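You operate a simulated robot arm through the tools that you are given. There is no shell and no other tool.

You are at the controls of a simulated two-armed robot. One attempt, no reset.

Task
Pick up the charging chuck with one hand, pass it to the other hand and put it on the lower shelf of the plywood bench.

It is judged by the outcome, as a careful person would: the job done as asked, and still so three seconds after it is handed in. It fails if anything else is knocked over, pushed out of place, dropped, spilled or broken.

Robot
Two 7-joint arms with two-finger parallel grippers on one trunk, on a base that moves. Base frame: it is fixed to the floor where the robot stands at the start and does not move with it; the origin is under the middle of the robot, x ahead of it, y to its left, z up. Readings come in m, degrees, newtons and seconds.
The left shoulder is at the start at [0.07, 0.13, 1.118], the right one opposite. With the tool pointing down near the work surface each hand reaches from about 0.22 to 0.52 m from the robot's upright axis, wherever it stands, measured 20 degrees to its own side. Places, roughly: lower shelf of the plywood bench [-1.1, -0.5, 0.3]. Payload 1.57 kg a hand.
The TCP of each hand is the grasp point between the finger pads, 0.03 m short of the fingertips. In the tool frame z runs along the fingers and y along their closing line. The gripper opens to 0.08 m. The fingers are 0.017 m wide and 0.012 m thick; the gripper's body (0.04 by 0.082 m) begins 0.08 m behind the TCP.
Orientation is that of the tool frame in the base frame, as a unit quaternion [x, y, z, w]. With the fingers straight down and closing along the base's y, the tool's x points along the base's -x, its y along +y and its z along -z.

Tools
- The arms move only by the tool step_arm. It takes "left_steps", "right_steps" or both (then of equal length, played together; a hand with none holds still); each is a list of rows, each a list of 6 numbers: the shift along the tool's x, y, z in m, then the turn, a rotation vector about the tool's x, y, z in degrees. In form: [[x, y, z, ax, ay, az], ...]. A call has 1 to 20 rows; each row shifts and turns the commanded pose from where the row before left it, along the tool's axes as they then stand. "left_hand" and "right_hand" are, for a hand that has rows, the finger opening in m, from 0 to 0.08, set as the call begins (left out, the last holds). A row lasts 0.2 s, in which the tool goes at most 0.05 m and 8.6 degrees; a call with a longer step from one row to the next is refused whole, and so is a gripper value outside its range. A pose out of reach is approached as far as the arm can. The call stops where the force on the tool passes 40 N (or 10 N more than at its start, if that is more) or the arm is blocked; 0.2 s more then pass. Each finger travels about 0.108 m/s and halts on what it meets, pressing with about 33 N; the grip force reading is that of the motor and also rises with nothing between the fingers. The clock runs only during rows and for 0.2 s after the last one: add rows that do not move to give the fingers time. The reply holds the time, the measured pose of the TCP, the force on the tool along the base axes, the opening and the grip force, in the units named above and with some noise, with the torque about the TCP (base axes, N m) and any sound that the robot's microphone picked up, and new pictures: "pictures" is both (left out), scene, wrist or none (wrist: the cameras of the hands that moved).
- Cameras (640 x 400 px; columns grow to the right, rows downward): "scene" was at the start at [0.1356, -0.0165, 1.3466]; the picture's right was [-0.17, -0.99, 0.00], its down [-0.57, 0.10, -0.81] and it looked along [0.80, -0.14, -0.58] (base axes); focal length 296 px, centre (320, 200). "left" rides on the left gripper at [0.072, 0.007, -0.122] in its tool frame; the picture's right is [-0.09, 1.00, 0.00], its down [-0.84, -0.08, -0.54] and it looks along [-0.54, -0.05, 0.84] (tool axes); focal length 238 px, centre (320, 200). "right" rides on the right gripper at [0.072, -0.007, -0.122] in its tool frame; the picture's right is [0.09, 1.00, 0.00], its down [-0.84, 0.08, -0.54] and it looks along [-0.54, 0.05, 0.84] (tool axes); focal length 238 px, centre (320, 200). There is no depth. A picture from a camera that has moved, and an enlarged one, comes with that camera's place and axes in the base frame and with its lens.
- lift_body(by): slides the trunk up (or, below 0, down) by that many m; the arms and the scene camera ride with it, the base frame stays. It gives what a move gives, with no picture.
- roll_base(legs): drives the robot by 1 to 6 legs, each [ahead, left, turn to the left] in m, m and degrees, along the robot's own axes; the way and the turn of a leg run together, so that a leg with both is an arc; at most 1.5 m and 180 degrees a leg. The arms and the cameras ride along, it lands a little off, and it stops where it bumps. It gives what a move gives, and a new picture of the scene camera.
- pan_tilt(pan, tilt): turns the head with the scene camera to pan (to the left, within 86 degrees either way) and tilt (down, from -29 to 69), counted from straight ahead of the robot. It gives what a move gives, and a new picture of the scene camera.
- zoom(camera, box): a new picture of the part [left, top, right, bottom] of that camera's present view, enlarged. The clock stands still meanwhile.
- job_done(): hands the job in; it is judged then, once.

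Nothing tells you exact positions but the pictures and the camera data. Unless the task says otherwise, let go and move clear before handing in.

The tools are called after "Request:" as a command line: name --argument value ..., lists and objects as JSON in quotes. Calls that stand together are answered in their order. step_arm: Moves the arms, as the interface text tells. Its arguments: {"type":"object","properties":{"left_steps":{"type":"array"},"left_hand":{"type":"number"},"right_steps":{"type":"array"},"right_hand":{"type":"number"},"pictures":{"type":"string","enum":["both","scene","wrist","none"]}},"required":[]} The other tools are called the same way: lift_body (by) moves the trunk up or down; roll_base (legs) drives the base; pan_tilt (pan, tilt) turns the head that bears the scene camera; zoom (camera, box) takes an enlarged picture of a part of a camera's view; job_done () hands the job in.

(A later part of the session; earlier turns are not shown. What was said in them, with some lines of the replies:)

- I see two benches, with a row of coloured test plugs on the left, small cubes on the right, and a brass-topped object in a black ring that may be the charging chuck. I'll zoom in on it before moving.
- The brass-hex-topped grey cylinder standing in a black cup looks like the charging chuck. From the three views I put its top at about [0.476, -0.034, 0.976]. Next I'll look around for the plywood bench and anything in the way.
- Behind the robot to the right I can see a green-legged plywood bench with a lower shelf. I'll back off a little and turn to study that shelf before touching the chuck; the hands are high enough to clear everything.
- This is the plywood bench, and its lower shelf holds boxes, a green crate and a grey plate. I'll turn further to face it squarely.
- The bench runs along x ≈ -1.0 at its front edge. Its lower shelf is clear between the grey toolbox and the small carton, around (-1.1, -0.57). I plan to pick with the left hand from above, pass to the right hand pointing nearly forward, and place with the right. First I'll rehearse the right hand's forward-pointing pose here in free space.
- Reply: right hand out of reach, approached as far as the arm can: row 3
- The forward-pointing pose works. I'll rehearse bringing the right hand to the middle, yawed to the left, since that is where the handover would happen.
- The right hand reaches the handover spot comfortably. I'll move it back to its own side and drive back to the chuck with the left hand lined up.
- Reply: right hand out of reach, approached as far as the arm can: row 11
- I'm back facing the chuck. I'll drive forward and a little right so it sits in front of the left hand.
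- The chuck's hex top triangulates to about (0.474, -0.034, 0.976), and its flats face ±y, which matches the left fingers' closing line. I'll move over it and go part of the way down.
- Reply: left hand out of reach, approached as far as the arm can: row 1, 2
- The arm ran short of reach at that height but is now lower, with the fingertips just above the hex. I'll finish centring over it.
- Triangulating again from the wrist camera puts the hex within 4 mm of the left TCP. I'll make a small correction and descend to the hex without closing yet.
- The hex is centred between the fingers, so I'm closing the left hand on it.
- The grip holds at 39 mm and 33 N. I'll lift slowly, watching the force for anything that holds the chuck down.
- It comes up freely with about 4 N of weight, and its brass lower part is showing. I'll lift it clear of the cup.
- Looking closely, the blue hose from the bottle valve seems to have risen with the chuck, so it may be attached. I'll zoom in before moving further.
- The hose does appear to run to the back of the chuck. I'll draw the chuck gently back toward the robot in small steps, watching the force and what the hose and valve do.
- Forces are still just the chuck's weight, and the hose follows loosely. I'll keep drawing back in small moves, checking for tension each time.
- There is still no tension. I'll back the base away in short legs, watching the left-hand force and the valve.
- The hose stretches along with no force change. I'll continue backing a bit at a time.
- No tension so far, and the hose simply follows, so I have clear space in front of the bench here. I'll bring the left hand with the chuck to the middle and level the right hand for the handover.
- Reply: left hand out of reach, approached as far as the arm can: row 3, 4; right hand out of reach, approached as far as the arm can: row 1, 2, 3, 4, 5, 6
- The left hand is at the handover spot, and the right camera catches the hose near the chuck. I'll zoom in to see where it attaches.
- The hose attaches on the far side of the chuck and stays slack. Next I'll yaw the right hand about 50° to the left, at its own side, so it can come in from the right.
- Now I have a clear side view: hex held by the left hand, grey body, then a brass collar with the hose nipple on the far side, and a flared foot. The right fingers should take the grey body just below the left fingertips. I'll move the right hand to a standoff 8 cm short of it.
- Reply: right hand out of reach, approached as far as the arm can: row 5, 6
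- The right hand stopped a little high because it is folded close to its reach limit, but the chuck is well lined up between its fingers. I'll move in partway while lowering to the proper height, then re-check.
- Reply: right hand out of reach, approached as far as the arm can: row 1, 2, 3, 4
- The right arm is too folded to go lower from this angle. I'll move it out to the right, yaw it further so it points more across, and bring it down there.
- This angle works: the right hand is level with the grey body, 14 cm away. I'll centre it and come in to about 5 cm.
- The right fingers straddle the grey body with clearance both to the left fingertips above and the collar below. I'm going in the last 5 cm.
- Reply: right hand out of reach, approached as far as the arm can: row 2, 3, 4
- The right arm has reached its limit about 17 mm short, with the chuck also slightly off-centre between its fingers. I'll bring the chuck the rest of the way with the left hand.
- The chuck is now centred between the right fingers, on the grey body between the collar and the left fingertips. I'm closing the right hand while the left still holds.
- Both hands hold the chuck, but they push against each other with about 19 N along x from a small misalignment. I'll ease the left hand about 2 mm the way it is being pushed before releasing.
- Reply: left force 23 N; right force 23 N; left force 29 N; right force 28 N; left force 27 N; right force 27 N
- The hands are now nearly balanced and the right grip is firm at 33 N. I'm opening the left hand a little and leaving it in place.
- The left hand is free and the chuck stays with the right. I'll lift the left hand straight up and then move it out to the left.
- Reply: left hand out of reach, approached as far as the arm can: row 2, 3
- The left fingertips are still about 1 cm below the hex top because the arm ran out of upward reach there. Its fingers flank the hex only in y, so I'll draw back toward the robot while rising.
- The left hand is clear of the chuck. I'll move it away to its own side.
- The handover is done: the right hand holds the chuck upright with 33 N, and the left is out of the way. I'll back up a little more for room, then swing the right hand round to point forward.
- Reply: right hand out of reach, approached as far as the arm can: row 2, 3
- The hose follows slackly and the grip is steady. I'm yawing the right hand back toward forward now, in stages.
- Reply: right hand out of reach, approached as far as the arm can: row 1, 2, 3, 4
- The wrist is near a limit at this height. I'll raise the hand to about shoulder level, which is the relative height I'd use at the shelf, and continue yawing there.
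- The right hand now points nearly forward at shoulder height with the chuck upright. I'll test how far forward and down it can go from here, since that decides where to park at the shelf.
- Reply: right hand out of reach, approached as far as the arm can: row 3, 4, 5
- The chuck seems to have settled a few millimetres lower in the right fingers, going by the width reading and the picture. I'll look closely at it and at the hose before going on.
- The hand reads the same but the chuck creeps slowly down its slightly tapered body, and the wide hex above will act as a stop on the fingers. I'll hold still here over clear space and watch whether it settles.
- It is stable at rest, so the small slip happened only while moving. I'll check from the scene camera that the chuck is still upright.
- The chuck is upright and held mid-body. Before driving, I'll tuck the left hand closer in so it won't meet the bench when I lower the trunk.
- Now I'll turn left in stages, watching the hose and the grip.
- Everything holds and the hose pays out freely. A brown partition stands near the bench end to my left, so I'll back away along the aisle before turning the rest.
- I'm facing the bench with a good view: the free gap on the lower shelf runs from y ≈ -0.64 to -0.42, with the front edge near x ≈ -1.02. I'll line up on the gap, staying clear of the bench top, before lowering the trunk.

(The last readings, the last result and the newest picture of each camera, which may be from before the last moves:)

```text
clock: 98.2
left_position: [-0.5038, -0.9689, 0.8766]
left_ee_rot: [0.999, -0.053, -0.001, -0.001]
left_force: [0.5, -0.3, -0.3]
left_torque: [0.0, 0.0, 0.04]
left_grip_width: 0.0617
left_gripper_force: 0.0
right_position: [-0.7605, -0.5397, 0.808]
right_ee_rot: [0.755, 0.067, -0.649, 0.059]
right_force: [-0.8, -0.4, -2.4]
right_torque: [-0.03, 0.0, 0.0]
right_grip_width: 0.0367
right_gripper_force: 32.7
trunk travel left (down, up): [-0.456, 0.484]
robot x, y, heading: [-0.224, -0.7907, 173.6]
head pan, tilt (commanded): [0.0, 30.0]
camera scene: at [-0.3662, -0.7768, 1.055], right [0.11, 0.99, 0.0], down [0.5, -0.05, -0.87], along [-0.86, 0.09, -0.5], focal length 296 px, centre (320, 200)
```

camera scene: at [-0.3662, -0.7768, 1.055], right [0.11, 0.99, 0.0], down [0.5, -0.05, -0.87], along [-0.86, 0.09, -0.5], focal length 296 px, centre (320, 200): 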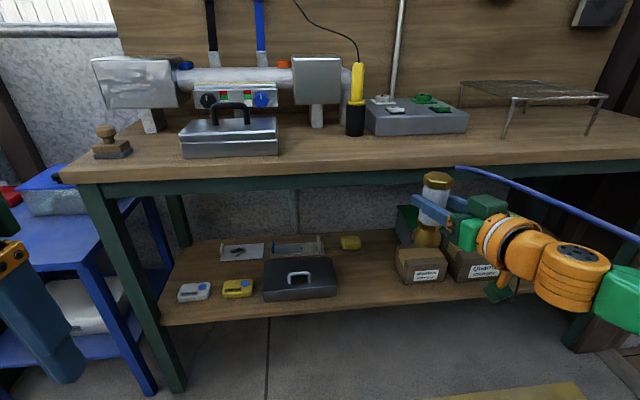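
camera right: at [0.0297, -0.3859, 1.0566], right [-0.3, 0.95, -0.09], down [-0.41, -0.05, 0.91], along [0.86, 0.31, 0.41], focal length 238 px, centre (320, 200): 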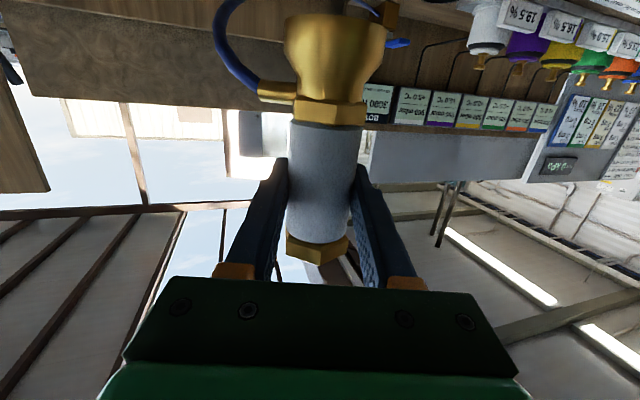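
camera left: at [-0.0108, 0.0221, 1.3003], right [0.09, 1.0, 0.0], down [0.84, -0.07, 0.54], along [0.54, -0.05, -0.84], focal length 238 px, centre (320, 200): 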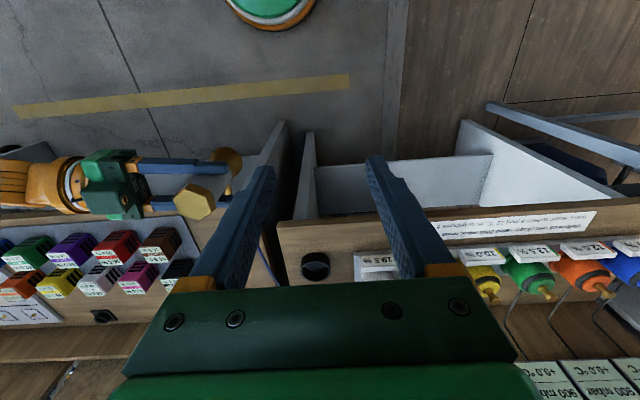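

From the two views I get the bench top near z ≈ 0.82 with its edge at x ≈ -0.90, and the lower shelf near z ≈ 0.37 with its edge at x ≈ -0.96. I'll lower further, keeping the chuck's foot above the shelf level, and re-measure.

Request:
lift_body --by -0.27

Request:
pan_tilt --pan 0 --tilt 20

Request:
zoom --camera "right" --box '[0, 0, 640, 400]'

Request:
zoom --camera "scene" --box '[220, 120, 500, 360]'

```text
clock: 101.0
left_position: [-0.5026, -0.9688, 0.6065]
left_ee_rot: [0.999, -0.052, 0.0, -0.001]
left_force: [-0.5, -0.1, -0.6]
left_torque: [-0.01, -0.03, -0.02]
left_grip_width: 0.0619
left_gripper_force: 0.0
right_position: [-0.7612, -0.5419, 0.5389]
right_ee_rot: [0.755, 0.067, -0.649, 0.059]
right_force: [0.5, 0.6, -3.1]
right_torque: [0.0, 0.0, 0.0]
right_grip_width: 0.0365
right_gripper_force: 32.9
trunk travel left (down, up): [-0.186, 0.754]
robot x, y, heading: [-0.2226, -0.7944, 173.7]
head pan, tilt (commanded): [0.0, 30.0]
```

```text
clock: 101.7
left_position: [-0.5034, -0.969, 0.6066]
left_ee_rot: [0.999, -0.053, -0.001, -0.001]
left_force: [0.0, 0.4, 0.6]
left_torque: [-0.03, -0.01, 0.01]
left_grip_width: 0.0622
left_gripper_force: 0.1
right_position: [-0.7601, -0.5407, 0.5393]
right_ee_rot: [0.755, 0.068, -0.65, 0.06]
right_force: [0.3, 0.0, -2.4]
right_torque: [0.0, -0.04, -0.04]
right_grip_width: 0.0366
right_gripper_force: 33.3
trunk travel left (down, up): [-0.186, 0.754]
robot x, y, heading: [-0.2281, -0.7898, 174.0]
head pan, tilt (commanded): [0.0, 20.0]
camera scene: at [-0.3687, -0.7765, 0.8011], right [0.11, 0.99, 0.0], down [0.34, -0.04, -0.94], along [-0.93, 0.1, -0.34], focal length 296 px, centre (320, 200)
```

scene: 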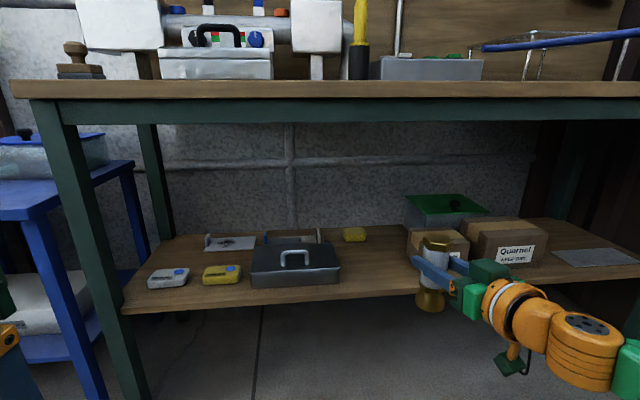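

```text
1.00 times, centred on (320, 200) of right (not enlarged: the box is as wide or as high as the picture)
camera zoom: at [-0.6326, -0.5112, 0.4864], right [0.19, -0.98, -0.09], down [0.42, 0.0, 0.91], along [-0.89, -0.21, 0.41], focal length 238 px, centre (320, 200)
```

zoom: 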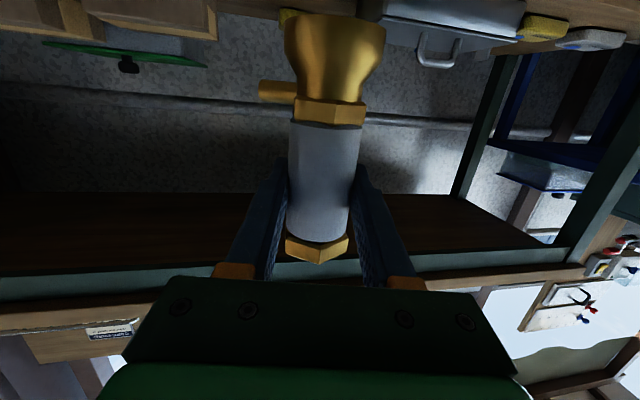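

```text
1.67 times, centred on (360, 240) of scene
camera zoom: at [-0.3687, -0.7765, 0.8011], right [0.11, 0.99, 0.0], down [0.34, -0.04, -0.94], along [-0.93, 0.1, -0.34], focal length 494 px, centre (253, 133)
```

zoom: 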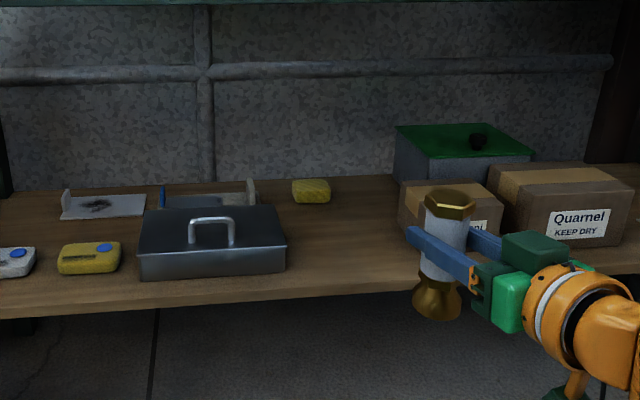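

The hose no longer seems to be at the chuck's nipple; I see a blue line higher up at the right. I'll zoom in to check it.

Request:
zoom --camera "scene" --box '[440, 0, 640, 130]'

Request:
zoom --camera "right" --box '[200, 0, 440, 150]'

Request:
pan_tilt --pan -60 --tilt 10

```text
3.08 times, centred on (540, 65) of scene
camera zoom: at [-0.3687, -0.7765, 0.8011], right [0.11, 0.99, 0.0], down [0.34, -0.04, -0.94], along [-0.93, 0.1, -0.34], focal length 912 px, centre (-357, 615)
```

zoom: 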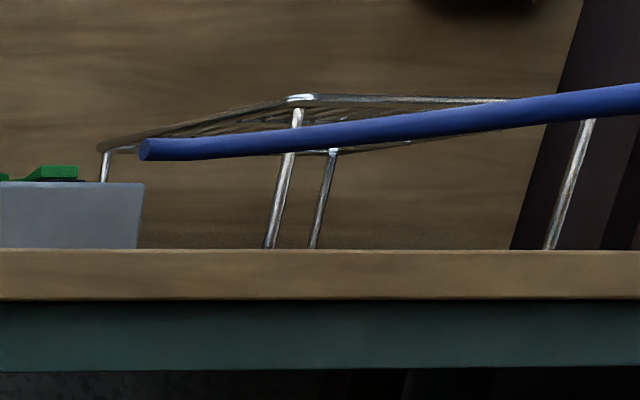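

```text
2.67 times, centred on (320, 75) of right
camera zoom: at [-0.6326, -0.5112, 0.4864], right [0.19, -0.98, -0.09], down [0.42, 0.0, 0.91], along [-0.89, -0.21, 0.41], focal length 636 px, centre (320, 533)
```

zoom: 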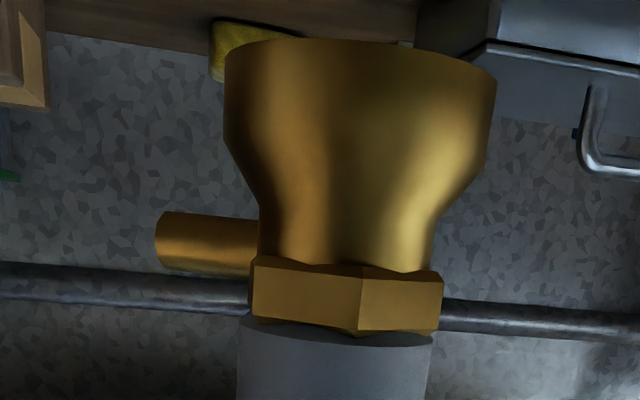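

```text
clock: 103.0
left_position: [-0.5032, -0.968, 0.607]
left_ee_rot: [0.999, -0.053, -0.001, -0.001]
left_force: [0.2, -0.6, -0.8]
left_torque: [0.03, -0.02, 0.02]
left_grip_width: 0.062
left_gripper_force: 0.1
right_position: [-0.7595, -0.5409, 0.5378]
right_ee_rot: [0.755, 0.067, -0.649, 0.059]
right_force: [0.6, 0.4, -3.6]
right_torque: [0.05, 0.0, 0.0]
right_grip_width: 0.0363
right_gripper_force: 33.2
trunk travel left (down, up): [-0.186, 0.754]
robot x, y, heading: [-0.2224, -0.7897, 173.7]
head pan, tilt (commanded): [-60.0, 10.0]
camera scene: at [-0.3137, -0.7015, 0.8174], right [0.91, 0.4, 0.0], down [0.07, -0.16, -0.98], along [-0.4, 0.9, -0.17], focal length 296 px, centre (320, 200)
```

scene: 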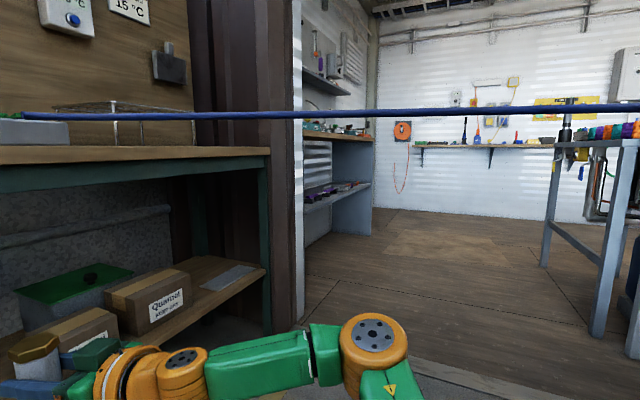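

The hose is just drawn hovering at bench height above the chuck, with no pull on the hand, so it isn't acting on anything. I'll look back at the shelf and measure its edge and height more precisely.

Request:
pan_tilt --pan -10 --tilt 25

Request:
zoom --camera "scene" --box '[240, 160, 400, 290]'

```text
clock: 104.2
left_position: [-0.5032, -0.9681, 0.6067]
left_ee_rot: [0.999, -0.053, -0.001, -0.001]
left_force: [-0.6, 0.4, 0.2]
left_torque: [0.0, 0.0, -0.01]
left_grip_width: 0.0621
left_gripper_force: 0.1
right_position: [-0.7597, -0.5416, 0.538]
right_ee_rot: [0.755, 0.069, -0.649, 0.061]
right_force: [0.3, -0.3, -2.3]
right_torque: [-0.02, -0.02, 0.0]
right_grip_width: 0.0366
right_gripper_force: 32.9
trunk travel left (down, up): [-0.186, 0.754]
robot x, y, heading: [-0.2284, -0.7924, 173.7]
head pan, tilt (commanded): [-10.0, 25.0]
camera scene: at [-0.3646, -0.7608, 0.7931], right [0.28, 0.96, 0.0], down [0.41, -0.12, -0.91], along [-0.87, 0.25, -0.42], focal length 296 px, centre (320, 200)
```

scene: 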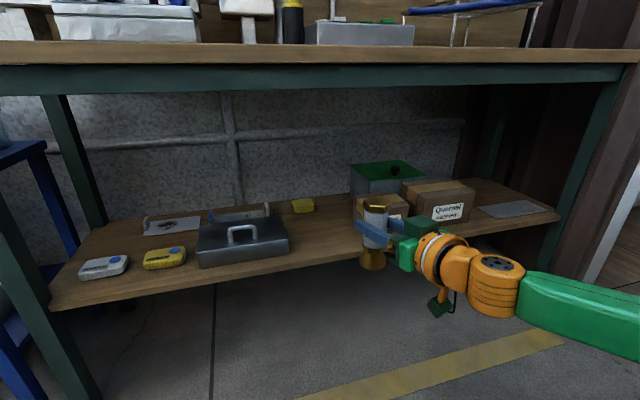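

```text
3.08 times, centred on (320, 225) of scene
camera zoom: at [-0.3646, -0.7608, 0.7931], right [0.28, 0.96, 0.0], down [0.41, -0.12, -0.91], along [-0.87, 0.25, -0.42], focal length 912 px, centre (320, 123)
```

zoom: 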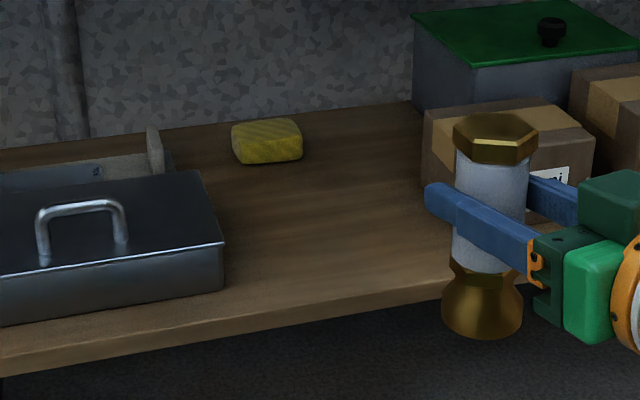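

Combining all views, the lower shelf surface is at z ≈ 0.29 with its front edge at x ≈ -1.02. The chuck's foot is now at z ≈ 0.456, 8 cm below the TCP. I'll tuck the left hand further out of the way and lower to about 6 cm above shelf level.

Request:
step_arm --left_steps '[[0.02, 0.025, 0, 0, 0, 0], [0.02, 0.025, 0, 0, 0, 0], [0.02, 0.025, 0, 0, 0, 0], [0.02, 0.025, 0, 0, 0, 0], [0, 0, 0, 0, 0, 0]]' --pictures "none"

Request:
lift_body --by -0.1

Request:
roll_base --legs '[[0.16, 0.017, 0]]'

Request:
zoom --camera "scene" --box '[240, 160, 440, 320]'

```text
clock: 105.4
left_position: [-0.484, -1.0112, 0.5504]
left_ee_rot: [0.999, -0.053, 0.0, -0.001]
left_force: [0.0, 0.3, -0.3]
left_torque: [0.0, 0.01, -0.04]
left_grip_width: 0.0618
left_gripper_force: 0.1
left hand out of reach, approached as far as the arm can: row 1, 2, 3, 4
right_position: [-0.7591, -0.5415, 0.5387]
right_ee_rot: [0.755, 0.068, -0.649, 0.06]
right_force: [-0.2, 0.3, -2.5]
right_torque: [0.01, -0.01, 0.02]
right_grip_width: 0.0365
right_gripper_force: 33.1
trunk travel left (down, up): [-0.186, 0.754]
robot x, y, heading: [-0.2248, -0.7924, 173.6]
head pan, tilt (commanded): [-10.0, 25.0]
```

```text
clock: 106.7
left_position: [-0.4839, -1.0125, 0.4519]
left_ee_rot: [0.999, -0.053, -0.001, -0.001]
left_force: [0.3, 0.8, 0.4]
left_torque: [0.01, 0.03, -0.01]
left_grip_width: 0.0621
left_gripper_force: 0.0
right_position: [-0.7596, -0.54, 0.4393]
right_ee_rot: [0.755, 0.067, -0.649, 0.059]
right_force: [-0.8, -0.5, -2.7]
right_torque: [0.0, 0.04, 0.01]
right_grip_width: 0.0364
right_gripper_force: 32.9
trunk travel left (down, up): [-0.086, 0.854]
robot x, y, heading: [-0.2235, -0.7874, 173.7]
head pan, tilt (commanded): [-10.0, 25.0]
```

```text
clock: 108.1
left_position: [-0.6446, -1.0114, 0.4515]
left_ee_rot: [0.999, -0.052, 0.0, -0.001]
left_force: [0.5, -0.1, 0.6]
left_torque: [0.01, -0.02, 0.02]
left_grip_width: 0.062
left_gripper_force: 0.0
right_position: [-0.9219, -0.5405, 0.4379]
right_ee_rot: [0.755, 0.069, -0.649, 0.061]
right_force: [-0.6, 0.1, -2.9]
right_torque: [0.02, -0.02, -0.02]
right_grip_width: 0.0364
right_gripper_force: 33.3
trunk travel left (down, up): [-0.086, 0.854]
robot x, y, heading: [-0.3861, -0.789, 173.9]
head pan, tilt (commanded): [-10.0, 25.0]
camera scene: at [-0.5262, -0.7607, 0.6931], right [0.28, 0.96, 0.0], down [0.41, -0.12, -0.91], along [-0.87, 0.25, -0.42], focal length 296 px, centre (320, 200)
```

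scene: 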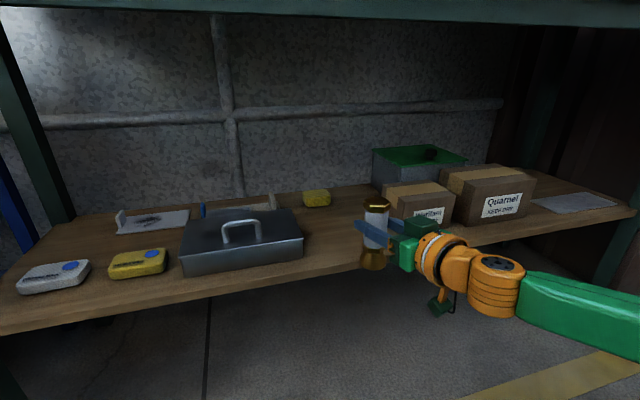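

```text
2.50 times, centred on (340, 240) of scene
camera zoom: at [-0.5262, -0.7607, 0.6931], right [0.28, 0.96, 0.0], down [0.41, -0.12, -0.91], along [-0.87, 0.25, -0.42], focal length 741 px, centre (270, 100)
```

zoom: 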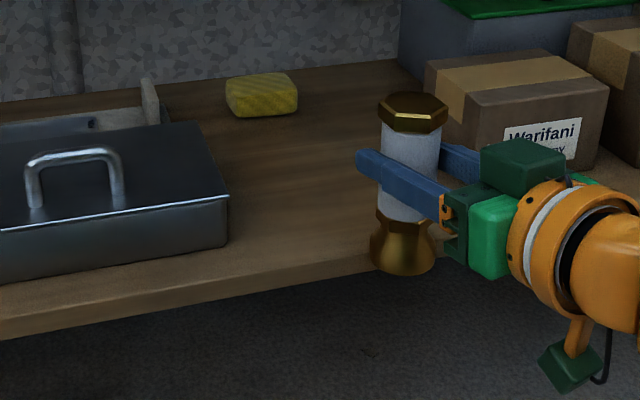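

The chuck is lined up with the gap, its foot about 6 cm above the shelf and still in front of the edge. I'll check the left arm's clearance to the bench top before the last advance.

Request:
pan_tilt --pan 40 --tilt 15

Request:
zoom --camera "left" --box '[0, 0, 640, 400]'

```text
clock: 109.3
left_position: [-0.6445, -1.0116, 0.4508]
left_ee_rot: [0.999, -0.051, 0.0, -0.001]
left_force: [0.4, 0.5, -0.5]
left_torque: [-0.05, 0.0, 0.0]
left_grip_width: 0.0622
left_gripper_force: 0.0
right_position: [-0.9224, -0.5422, 0.4375]
right_ee_rot: [0.755, 0.068, -0.65, 0.06]
right_force: [0.5, 0.8, -2.4]
right_torque: [0.03, -0.03, -0.01]
right_grip_width: 0.0366
right_gripper_force: 32.9
trunk travel left (down, up): [-0.086, 0.854]
robot x, y, heading: [-0.3844, -0.7904, 174.1]
head pan, tilt (commanded): [40.0, 15.0]
camera scene: at [-0.5152, -0.8382, 0.7093], right [-0.56, 0.83, 0.0], down [0.22, 0.14, -0.97], along [-0.8, -0.54, -0.26], focal length 296 px, centre (320, 200)
```

scene: 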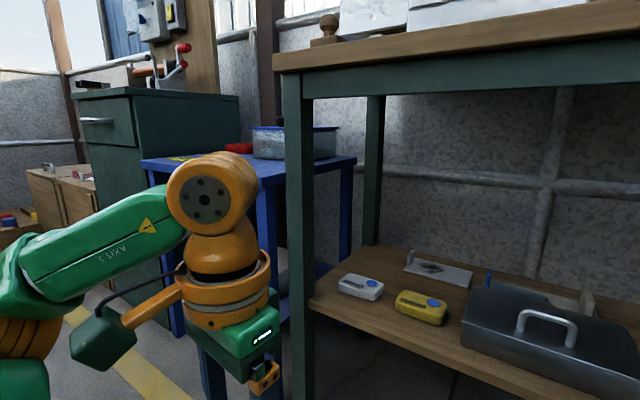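

```text
1.00 times, centred on (320, 200) of left (not enlarged: the box is as wide or as high as the picture)
camera zoom: at [-0.5721, -1.0258, 0.5739], right [-0.19, -0.98, 0.0], down [-0.82, 0.16, 0.54], along [-0.53, 0.11, -0.84], focal length 238 px, centre (320, 200)
```

zoom: 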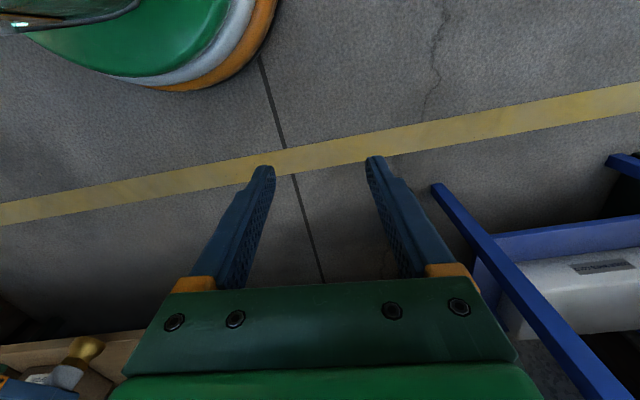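

The left wrist would come within a few centimetres of the bench top if I drove the whole way. I'll drive only part of it and extend the right arm for the rest.

Request:
pan_tilt --pan -10 --tilt 25

Request:
roll_base --legs '[[0.11, 0.012, 0]]'

Request:
zoom --camera "scene" --box '[240, 160, 440, 320]'

Request:
zoom --camera "right" --box '[0, 0, 640, 400]'

```text
clock: 110.5
left_position: [-0.6438, -1.0104, 0.4519]
left_ee_rot: [0.999, -0.051, -0.001, -0.001]
left_force: [-0.7, -0.1, -0.2]
left_torque: [0.02, -0.02, -0.01]
left_grip_width: 0.062
left_gripper_force: 0.1
right_position: [-0.9219, -0.5419, 0.4399]
right_ee_rot: [0.755, 0.069, -0.649, 0.06]
right_force: [-0.3, -0.4, -1.9]
right_torque: [0.03, -0.04, 0.02]
right_grip_width: 0.0367
right_gripper_force: 33.1
trunk travel left (down, up): [-0.086, 0.854]
robot x, y, heading: [-0.3856, -0.7898, 174.2]
head pan, tilt (commanded): [-10.0, 25.0]
camera scene: at [-0.5262, -0.7607, 0.6931], right [0.28, 0.96, 0.0], down [0.41, -0.12, -0.91], along [-0.87, 0.25, -0.42], focal length 296 px, centre (320, 200)
```

scene: 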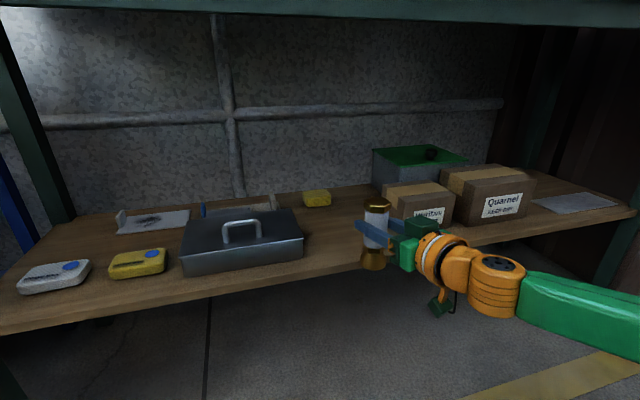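

```text
clock: 111.7
left_position: [-0.7576, -1.0109, 0.4514]
left_ee_rot: [0.999, -0.052, -0.002, -0.001]
left_force: [0.0, 0.2, -0.2]
left_torque: [0.0, 0.01, 0.03]
left_grip_width: 0.062
left_gripper_force: 0.1
right_position: [-1.0358, -0.5416, 0.438]
right_ee_rot: [0.755, 0.068, -0.65, 0.06]
right_force: [1.1, 0.4, -2.1]
right_torque: [0.02, 0.02, 0.0]
right_grip_width: 0.0366
right_gripper_force: 33.0
trunk travel left (down, up): [-0.086, 0.854]
robot x, y, heading: [-0.4983, -0.7909, 173.8]
head pan, tilt (commanded): [-10.0, 25.0]
camera scene: at [-0.639, -0.7604, 0.6931], right [0.28, 0.96, 0.0], down [0.41, -0.12, -0.91], along [-0.87, 0.25, -0.42], focal length 296 px, centre (320, 200)
```

scene: 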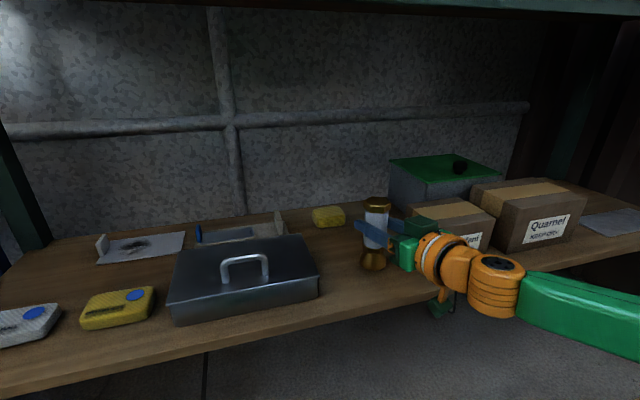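

```text
2.50 times, centred on (340, 240) of scene
camera zoom: at [-0.639, -0.7604, 0.6931], right [0.28, 0.96, 0.0], down [0.41, -0.12, -0.91], along [-0.87, 0.25, -0.42], focal length 741 px, centre (270, 100)
```

zoom: 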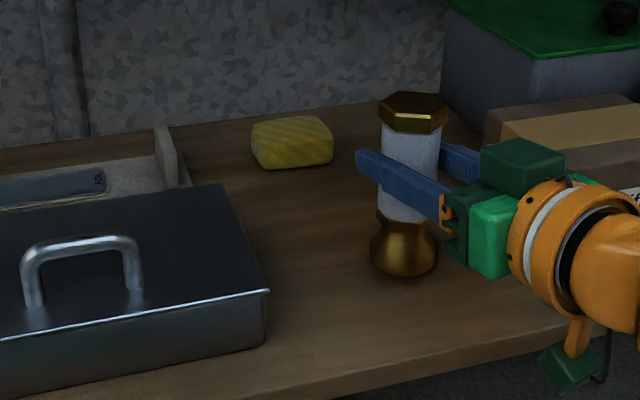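

```text
1.00 times, centred on (320, 200) of right (not enlarged: the box is as wide or as high as the picture)
camera zoom: at [-0.9074, -0.5111, 0.3864], right [0.19, -0.98, -0.09], down [0.42, 0.0, 0.91], along [-0.89, -0.21, 0.41], focal length 238 px, centre (320, 200)
```

zoom: 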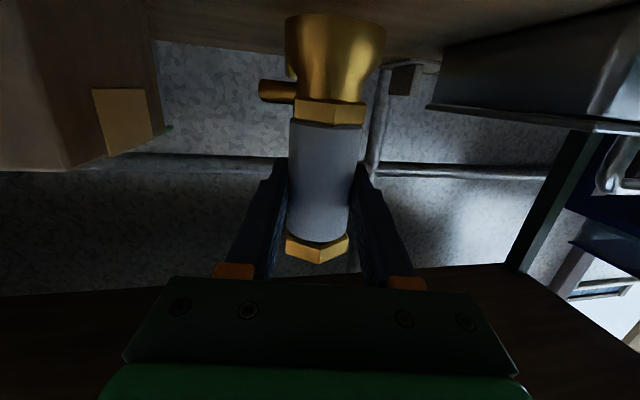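

The chuck is already over the shelf, about 4 cm inside the front edge. I'll extend the right arm 3 cm more, gently, then check.

Request:
step_arm --right_steps '[[0, 0, 0.008, 0, 0, 0], [0, 0, 0.008, 0, 0, 0], [0, 0, 0.008, 0, 0, 0], [0, 0, 0.008, 0, 0, 0], [0, 0, 0, 0, 0, 0]]'

Request:
zoom --camera "scene" --box '[280, 170, 460, 320]'

```text
clock: 112.9
left_position: [-0.7573, -1.0112, 0.451]
left_ee_rot: [0.999, -0.052, -0.001, -0.002]
left_force: [-1.0, -0.5, 0.4]
left_torque: [0.0, 0.0, -0.03]
left_grip_width: 0.0619
left_gripper_force: 0.1
right_position: [-1.0638, -0.5462, 0.4414]
right_ee_rot: [0.757, 0.069, -0.647, 0.06]
right_force: [0.5, -0.3, -1.8]
right_torque: [-0.03, -0.04, 0.05]
right_grip_width: 0.0366
right_gripper_force: 33.3
right hand out of reach, approached as far as the arm can: row 2, 4
trunk travel left (down, up): [-0.086, 0.854]
robot x, y, heading: [-0.4975, -0.7931, 174.2]
head pan, tilt (commanded): [-10.0, 25.0]
camera scene: at [-0.639, -0.7604, 0.6931], right [0.28, 0.96, 0.0], down [0.41, -0.12, -0.91], along [-0.87, 0.25, -0.42], focal length 296 px, centre (320, 200)
camera right: at [-0.937, -0.516, 0.3898], right [0.19, -0.98, -0.09], down [0.41, 0.0, 0.91], along [-0.89, -0.21, 0.4], focal length 238 px, centre (320, 200)
```

scene: 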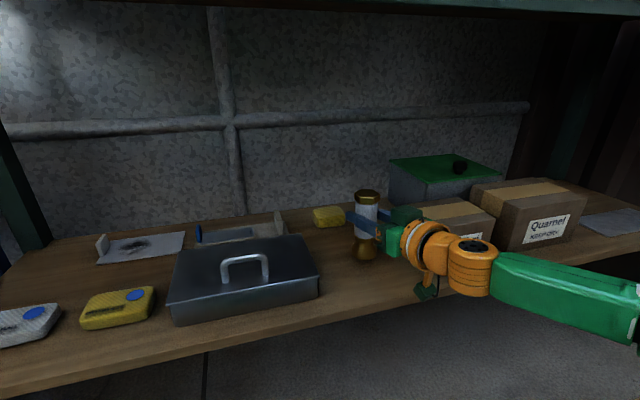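
right: 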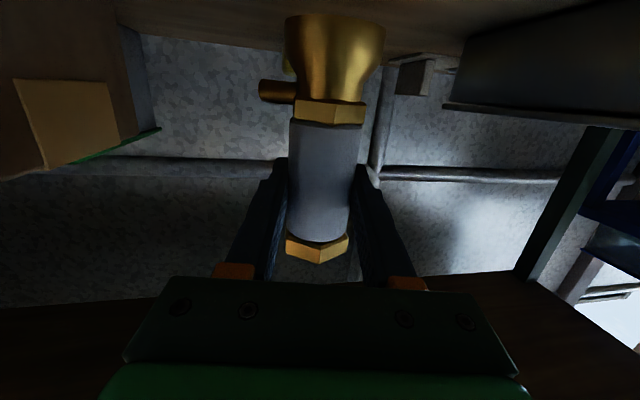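

```text
2.67 times, centred on (370, 245) of scene
camera zoom: at [-0.639, -0.7604, 0.6931], right [0.28, 0.96, 0.0], down [0.41, -0.12, -0.91], along [-0.87, 0.25, -0.42], focal length 790 px, centre (187, 80)
```

zoom: 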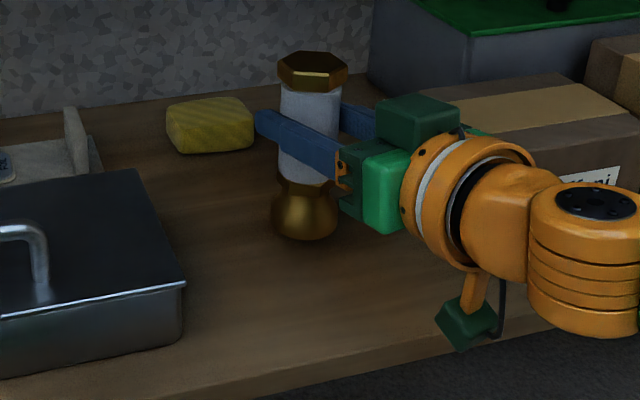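

The chuck stands over the free gap, about 7 cm inside the edge, with the wrist and camera still in front of the shelf. I'll lower it with the trunk, first most of the way and then in small steps, feeling for contact.

Request:
lift_body --by -0.045

Request:
pan_tilt --pan -15 --tilt 30

Request:
zoom --camera "scene" --box '[260, 130, 440, 280]'

```text
clock: 113.8
left_position: [-0.7542, -1.0129, 0.4088]
left_ee_rot: [0.999, -0.052, -0.004, -0.002]
left_force: [0.0, 0.8, 0.2]
left_torque: [0.0, 0.02, 0.0]
left_grip_width: 0.0619
left_gripper_force: 0.0
right_position: [-1.0627, -0.5474, 0.4037]
right_ee_rot: [0.753, 0.071, -0.651, 0.059]
right_force: [0.7, 0.2, 27.3]
right_torque: [-0.16, 0.36, 0.01]
right_grip_width: 0.0366
right_gripper_force: 33.3
trunk travel left (down, up): [-0.041, 0.899]
robot x, y, heading: [-0.5003, -0.7892, 173.9]
head pan, tilt (commanded): [-10.0, 25.0]
```

```text
clock: 114.5
left_position: [-0.7545, -1.0126, 0.4081]
left_ee_rot: [0.999, -0.053, -0.006, -0.002]
left_force: [-0.9, -0.8, 0.2]
left_torque: [0.0, 0.02, 0.04]
left_grip_width: 0.0622
left_gripper_force: 0.0
right_position: [-1.062, -0.5474, 0.4023]
right_ee_rot: [0.754, 0.07, -0.65, 0.058]
right_force: [-1.2, -0.2, 27.6]
right_torque: [-0.11, 0.19, -0.02]
right_grip_width: 0.0364
right_gripper_force: 32.5
trunk travel left (down, up): [-0.041, 0.899]
robot x, y, heading: [-0.5022, -0.788, 173.9]
head pan, tilt (commanded): [-15.0, 30.0]
camera scene: at [-0.6304, -0.7553, 0.6414], right [0.36, 0.93, 0.0], down [0.46, -0.18, -0.87], along [-0.81, 0.31, -0.49], focal length 296 px, centre (320, 200)
```

scene: 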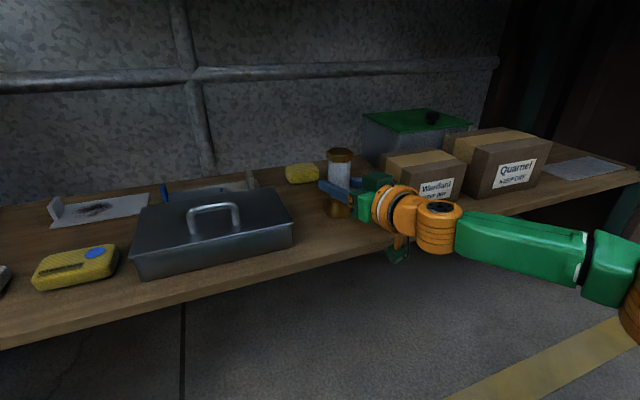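

```text
2.67 times, centred on (350, 205) of scene
camera zoom: at [-0.6304, -0.7553, 0.6414], right [0.36, 0.93, 0.0], down [0.46, -0.18, -0.87], along [-0.81, 0.31, -0.49], focal length 790 px, centre (240, 187)
```

zoom: 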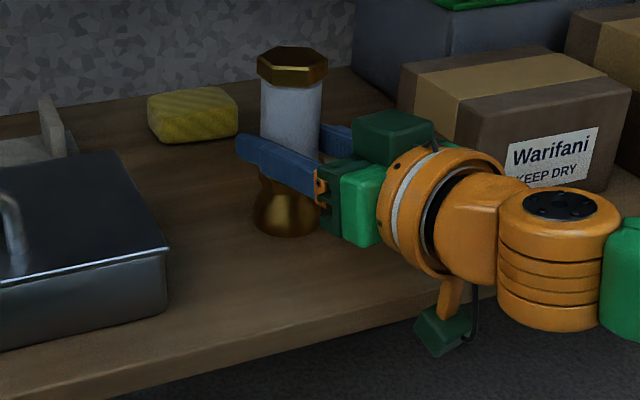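

The foot has touched the shelf: 27 N upward with almost no torque, so the contact is directly under the grip. I'll ease up a few millimetres so it isn't pressed before letting go.

Request:
lift_body --by 0.006

Request:
zoom --camera "scene" --box '[290, 130, 410, 240]'

Request:
zoom --camera "right" --box '[0, 0, 640, 400]'

```text
clock: 115.0
left_position: [-0.7565, -1.0118, 0.4127]
left_ee_rot: [0.999, -0.053, -0.002, -0.002]
left_force: [-0.2, 0.4, -0.3]
left_torque: [0.0, -0.04, 0.0]
left_grip_width: 0.0619
left_gripper_force: 0.0
right_position: [-1.064, -0.5471, 0.4037]
right_ee_rot: [0.757, 0.069, -0.647, 0.059]
right_force: [3.7, -2.3, 8.7]
right_torque: [-0.03, 0.07, 0.07]
right_grip_width: 0.0364
right_gripper_force: 33.0
trunk travel left (down, up): [-0.047, 0.893]
robot x, y, heading: [-0.4985, -0.7915, 174.0]
head pan, tilt (commanded): [-15.0, 30.0]
```

```text
3.64 times, centred on (350, 185) of scene
camera zoom: at [-0.6328, -0.7543, 0.6464], right [0.36, 0.93, 0.0], down [0.46, -0.18, -0.87], along [-0.81, 0.31, -0.5], focal length 1078 px, centre (211, 254)
```

zoom: 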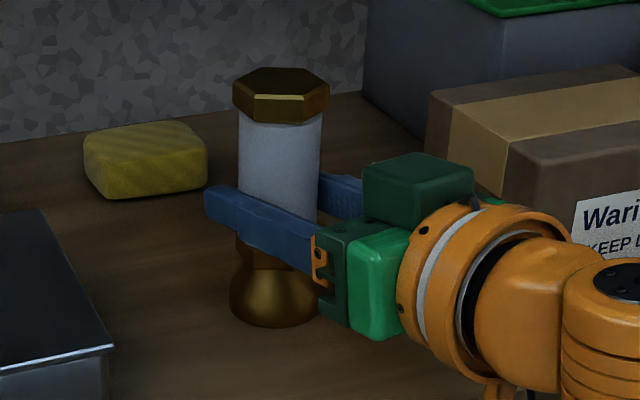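

```text
1.00 times, centred on (320, 200) of right (not enlarged: the box is as wide or as high as the picture)
camera zoom: at [-0.9357, -0.5166, 0.3515], right [0.2, -0.98, -0.09], down [0.41, 0.0, 0.91], along [-0.89, -0.22, 0.4], focal length 238 px, centre (320, 200)
```

zoom: 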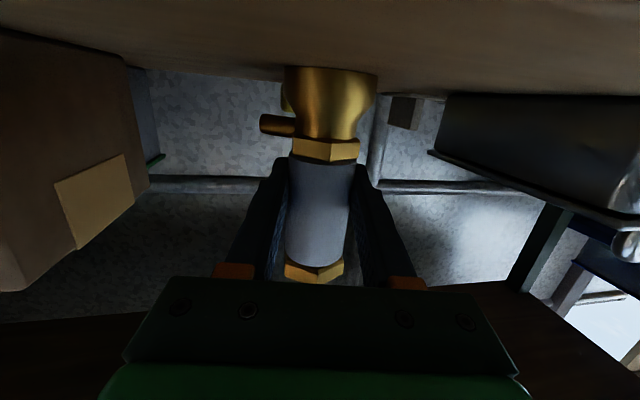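

The chuck is standing on the shelf, clear of the toolbox, sponge and carton, and the fingers slid a little on its body as it seated. I'll ease up slightly more and open the right hand.

Request:
lift_body --by 0.002

Request:
step_arm --right_steps '[[0, 0, 0, 0, 0, 0], [0, 0, 0, 0, 0, 0], [0, 0, 0, 0, 0, 0], [0, 0, 0, 0, 0, 0]]' --right_hand 0.07

Request:
zoom --camera "scene" --box '[290, 130, 410, 240]'

```text
clock: 115.5
left_position: [-0.7568, -1.0115, 0.4137]
left_ee_rot: [0.999, -0.052, 0.0, -0.001]
left_force: [0.2, -0.3, -0.3]
left_torque: [0.0, 0.01, -0.01]
left_grip_width: 0.0618
left_gripper_force: 0.1
right_position: [-1.0646, -0.5456, 0.4033]
right_ee_rot: [0.758, 0.068, -0.646, 0.06]
right_force: [-0.2, -0.4, -2.7]
right_torque: [0.03, -0.03, 0.02]
right_grip_width: 0.0364
right_gripper_force: 32.8
trunk travel left (down, up): [-0.049, 0.891]
robot x, y, heading: [-0.4968, -0.7898, 173.9]
head pan, tilt (commanded): [-15.0, 30.0]
```

```text
clock: 116.5
left_position: [-0.757, -1.0115, 0.414]
left_ee_rot: [0.999, -0.053, -0.001, -0.001]
left_force: [0.1, -0.8, 0.2]
left_torque: [0.02, 0.03, -0.01]
left_grip_width: 0.0622
left_gripper_force: 0.0
right_position: [-1.0638, -0.5457, 0.4032]
right_ee_rot: [0.757, 0.069, -0.647, 0.06]
right_force: [0.2, -0.4, 0.8]
right_torque: [-0.04, -0.01, 0.01]
right_grip_width: 0.07
right_gripper_force: 0.1
trunk travel left (down, up): [-0.049, 0.891]
robot x, y, heading: [-0.4994, -0.787, 173.9]
head pan, tilt (commanded): [-15.0, 30.0]
camera scene: at [-0.6344, -0.7536, 0.6482], right [0.36, 0.93, 0.0], down [0.47, -0.18, -0.87], along [-0.81, 0.31, -0.5], focal length 296 px, centre (320, 200)
camera right: at [-0.9367, -0.5161, 0.3532], right [0.19, -0.98, -0.09], down [0.41, 0.0, 0.91], along [-0.89, -0.21, 0.4], focal length 238 px, centre (320, 200)
```

scene: 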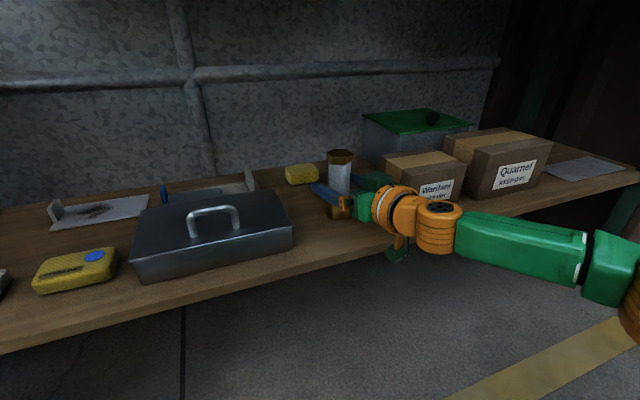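
right: 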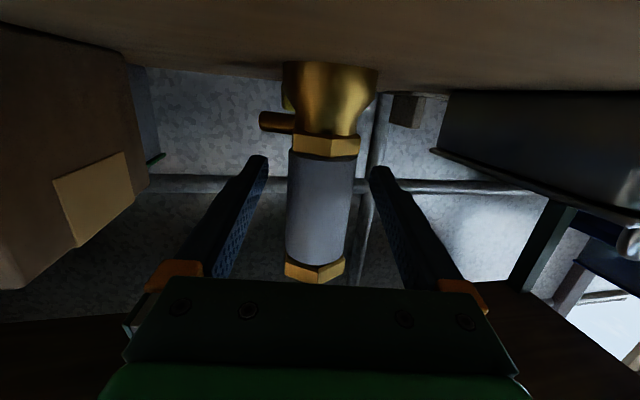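

```text
3.64 times, centred on (350, 185) of scene
camera zoom: at [-0.6344, -0.7536, 0.6482], right [0.36, 0.93, 0.0], down [0.47, -0.18, -0.87], along [-0.81, 0.31, -0.5], focal length 1078 px, centre (211, 254)
```

zoom: 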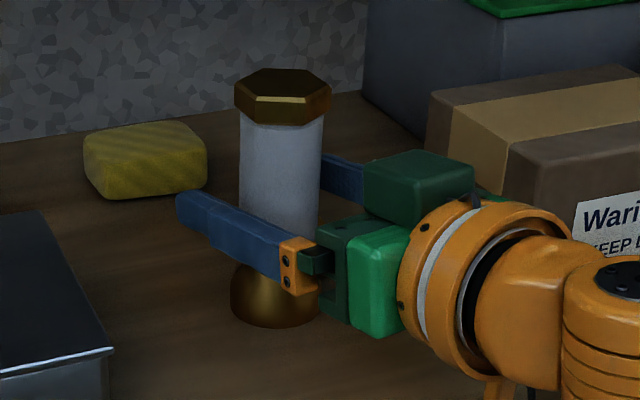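

The chuck stands free and upright between the open fingers. I'll back the hand straight out along its own axis in two short moves.

Request:
roll_base --legs '[[-0.057, -0.017, 0]]'

Request:
zoom --camera "right" --box '[0, 0, 640, 400]'

```text
clock: 117.5
left_position: [-0.7005, -1.0015, 0.414]
left_ee_rot: [0.999, -0.053, 0.0, -0.001]
left_force: [-0.2, -0.5, 0.2]
left_torque: [0.02, 0.02, 0.0]
left_grip_width: 0.0621
left_gripper_force: 0.1
right_position: [-1.0066, -0.534, 0.4043]
right_ee_rot: [0.757, 0.069, -0.648, 0.059]
right_force: [-0.2, -0.2, 0.1]
right_torque: [-0.03, 0.0, -0.02]
right_grip_width: 0.0699
right_gripper_force: 0.1
trunk travel left (down, up): [-0.049, 0.891]
robot x, y, heading: [-0.4455, -0.7779, 173.6]
head pan, tilt (commanded): [-15.0, 30.0]
camera scene: at [-0.5771, -0.7431, 0.6482], right [0.36, 0.93, 0.0], down [0.47, -0.18, -0.87], along [-0.81, 0.31, -0.5], focal length 296 px, centre (320, 200)
```

scene: 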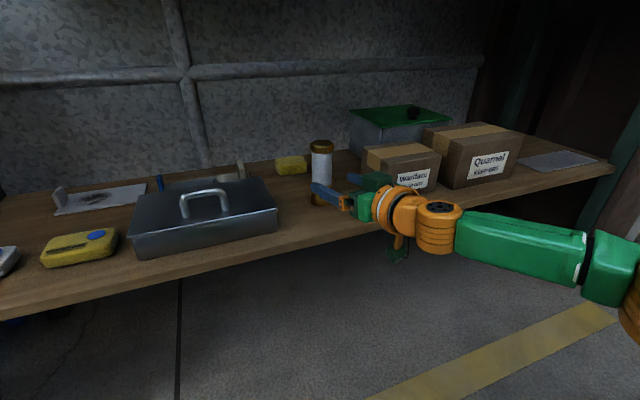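

```text
1.00 times, centred on (320, 200) of right (not enlarged: the box is as wide or as high as the picture)
camera zoom: at [-0.8795, -0.5058, 0.3532], right [0.2, -0.98, -0.09], down [0.41, 0.0, 0.91], along [-0.89, -0.21, 0.4], focal length 238 px, centre (320, 200)
```

zoom: 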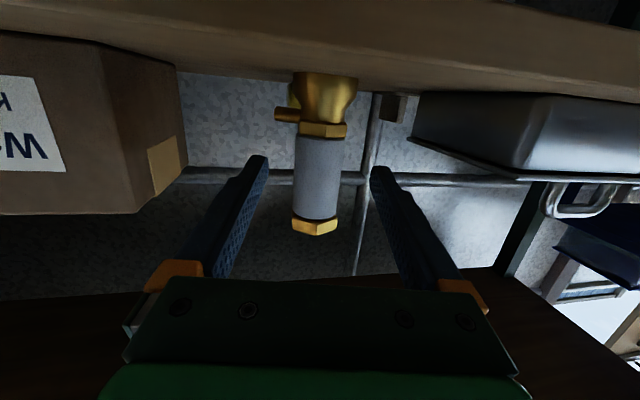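

The fingers are out past the chuck and it hasn't moved. I'll back away well clear, straight out.

Request:
roll_base --legs '[[-0.1, -0.03, 0], [-0.2, 0, 0]]'

Request:
zoom --camera "scene" --box '[160, 90, 420, 270]'

Request:
zoom --camera "right" --box '[0, 0, 640, 400]'

```text
clock: 119.9
left_position: [-0.3923, -1.0048, 0.4161]
left_ee_rot: [0.999, -0.046, -0.001, 0.0]
left_force: [-0.3, -0.7, 0.2]
left_torque: [0.02, -0.04, 0.01]
left_grip_width: 0.0621
left_gripper_force: 0.0
right_position: [-0.7065, -0.544, 0.4053]
right_ee_rot: [0.756, 0.075, -0.647, 0.065]
right_force: [0.2, 0.3, 0.5]
right_torque: [0.02, 0.0, 0.03]
right_grip_width: 0.0698
right_gripper_force: 0.0
trunk travel left (down, up): [-0.049, 0.891]
robot x, y, heading: [-0.1372, -0.7817, 174.8]
head pan, tilt (commanded): [-15.0, 30.0]
camera scene: at [-0.2736, -0.745, 0.6482], right [0.35, 0.94, 0.0], down [0.47, -0.17, -0.87], along [-0.81, 0.3, -0.5], focal length 296 px, centre (320, 200)
```

scene: 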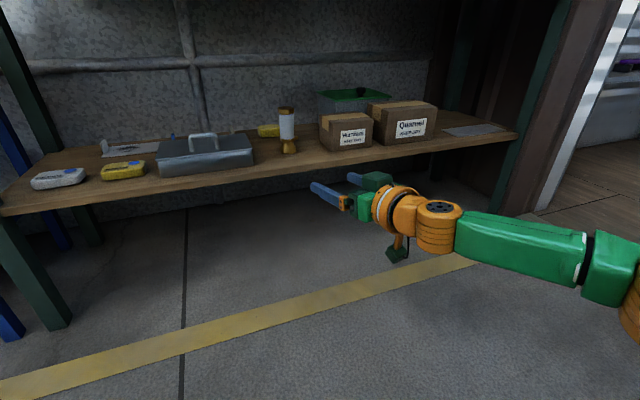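

```text
2.22 times, centred on (290, 180) of scene
camera zoom: at [-0.2736, -0.745, 0.6482], right [0.35, 0.94, 0.0], down [0.47, -0.17, -0.87], along [-0.81, 0.3, -0.5], focal length 659 px, centre (387, 244)
```

zoom: 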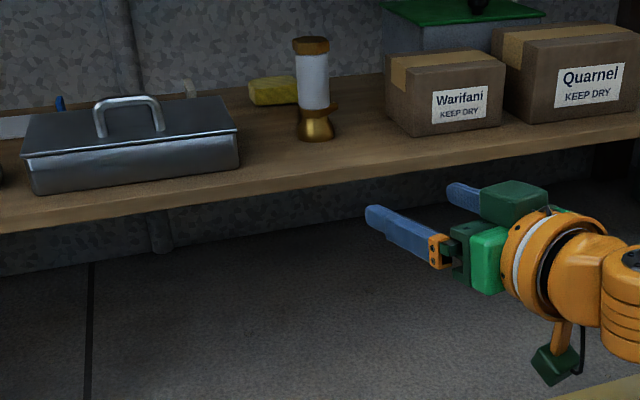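

```text
1.00 times, centred on (320, 200) of right (not enlarged: the box is as wide or as high as the picture)
camera zoom: at [-0.5793, -0.5119, 0.3532], right [0.21, -0.97, -0.09], down [0.41, 0.0, 0.91], along [-0.89, -0.23, 0.4], focal length 238 px, centre (320, 200)
```

zoom: 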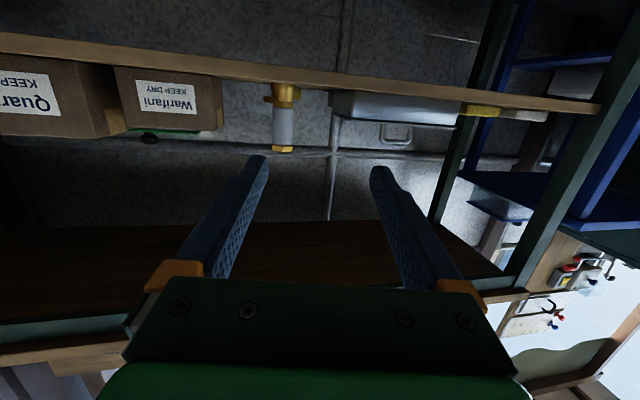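

The chuck stands upright on the lower shelf between the toolbox and the "Warifani" carton, and both hands are clear. I'll take one last look after a moment to confirm it's steady and nothing else has moved.

Request:
pan_tilt --pan -5 --tilt 15

Request:
zoom --camera "scene" --box '[180, 120, 480, 300]'

```text
clock: 120.6
left_position: [-0.3928, -1.0037, 0.4152]
left_ee_rot: [0.999, -0.045, -0.001, -0.001]
left_force: [1.0, 1.6, 0.3]
left_torque: [-0.01, 0.03, 0.04]
left_grip_width: 0.0621
left_gripper_force: 0.0
right_position: [-0.7064, -0.5435, 0.4049]
right_ee_rot: [0.756, 0.075, -0.647, 0.065]
right_force: [-0.3, 0.5, -0.5]
right_torque: [0.02, 0.02, -0.01]
right_grip_width: 0.0698
right_gripper_force: 0.1
trunk travel left (down, up): [-0.049, 0.891]
robot x, y, heading: [-0.1377, -0.7791, 174.7]
head pan, tilt (commanded): [-5.0, 15.0]
camera scene: at [-0.2806, -0.7596, 0.6723], right [0.18, 0.98, 0.0], down [0.26, -0.05, -0.97], along [-0.95, 0.17, -0.26], focal length 296 px, centre (320, 200)
```

scene: 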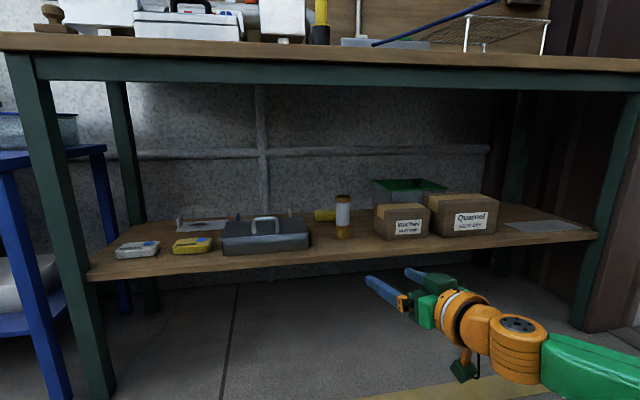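

```text
2.13 times, centred on (330, 210) of scene
camera zoom: at [-0.2806, -0.7596, 0.6723], right [0.18, 0.98, 0.0], down [0.26, -0.05, -0.97], along [-0.95, 0.17, -0.26], focal length 632 px, centre (299, 179)
```

zoom: 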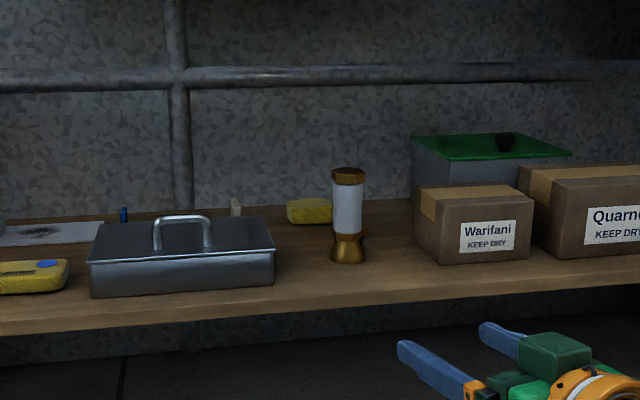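

The chuck stands upright and steady on the lower shelf, the neighbouring items are where they were, and both hands are well clear. I'm handing the job in.

Request:
job_done

```text
The job is handed in.
```

The charging chuck is standing upright on the lower shelf of the plywood bench, and I've handed the job in. I don't have the judge's verdict.

- **Pick-up and pass:** The left hand lifted the chuck out of its cup by the hex top. The right hand then took it by the grey body and set it on the shelf.
- **Slipping:** The chuck slid a centimetre or two in the right fingers during the move. It stayed upright and was not dropped.
- **Position:** It stands between the grey toolbox and the "Warifani" carton, a few centimetres in from the front edge. In the last picture the toolbox, sponge and cartons beside it were where they had been.
- **Hose:** The blue hose from the bottle valve stayed connected to the chuck's side fitting when I lifted it. It followed without any pull on the hand. Once I lowered the chuck below bench height, the hose was drawn hanging above the bench top, no longer joined to the fitting. I didn't disconnect it, and I left the valve alone.

I backed the robot away, so both hands are clear of the bench.
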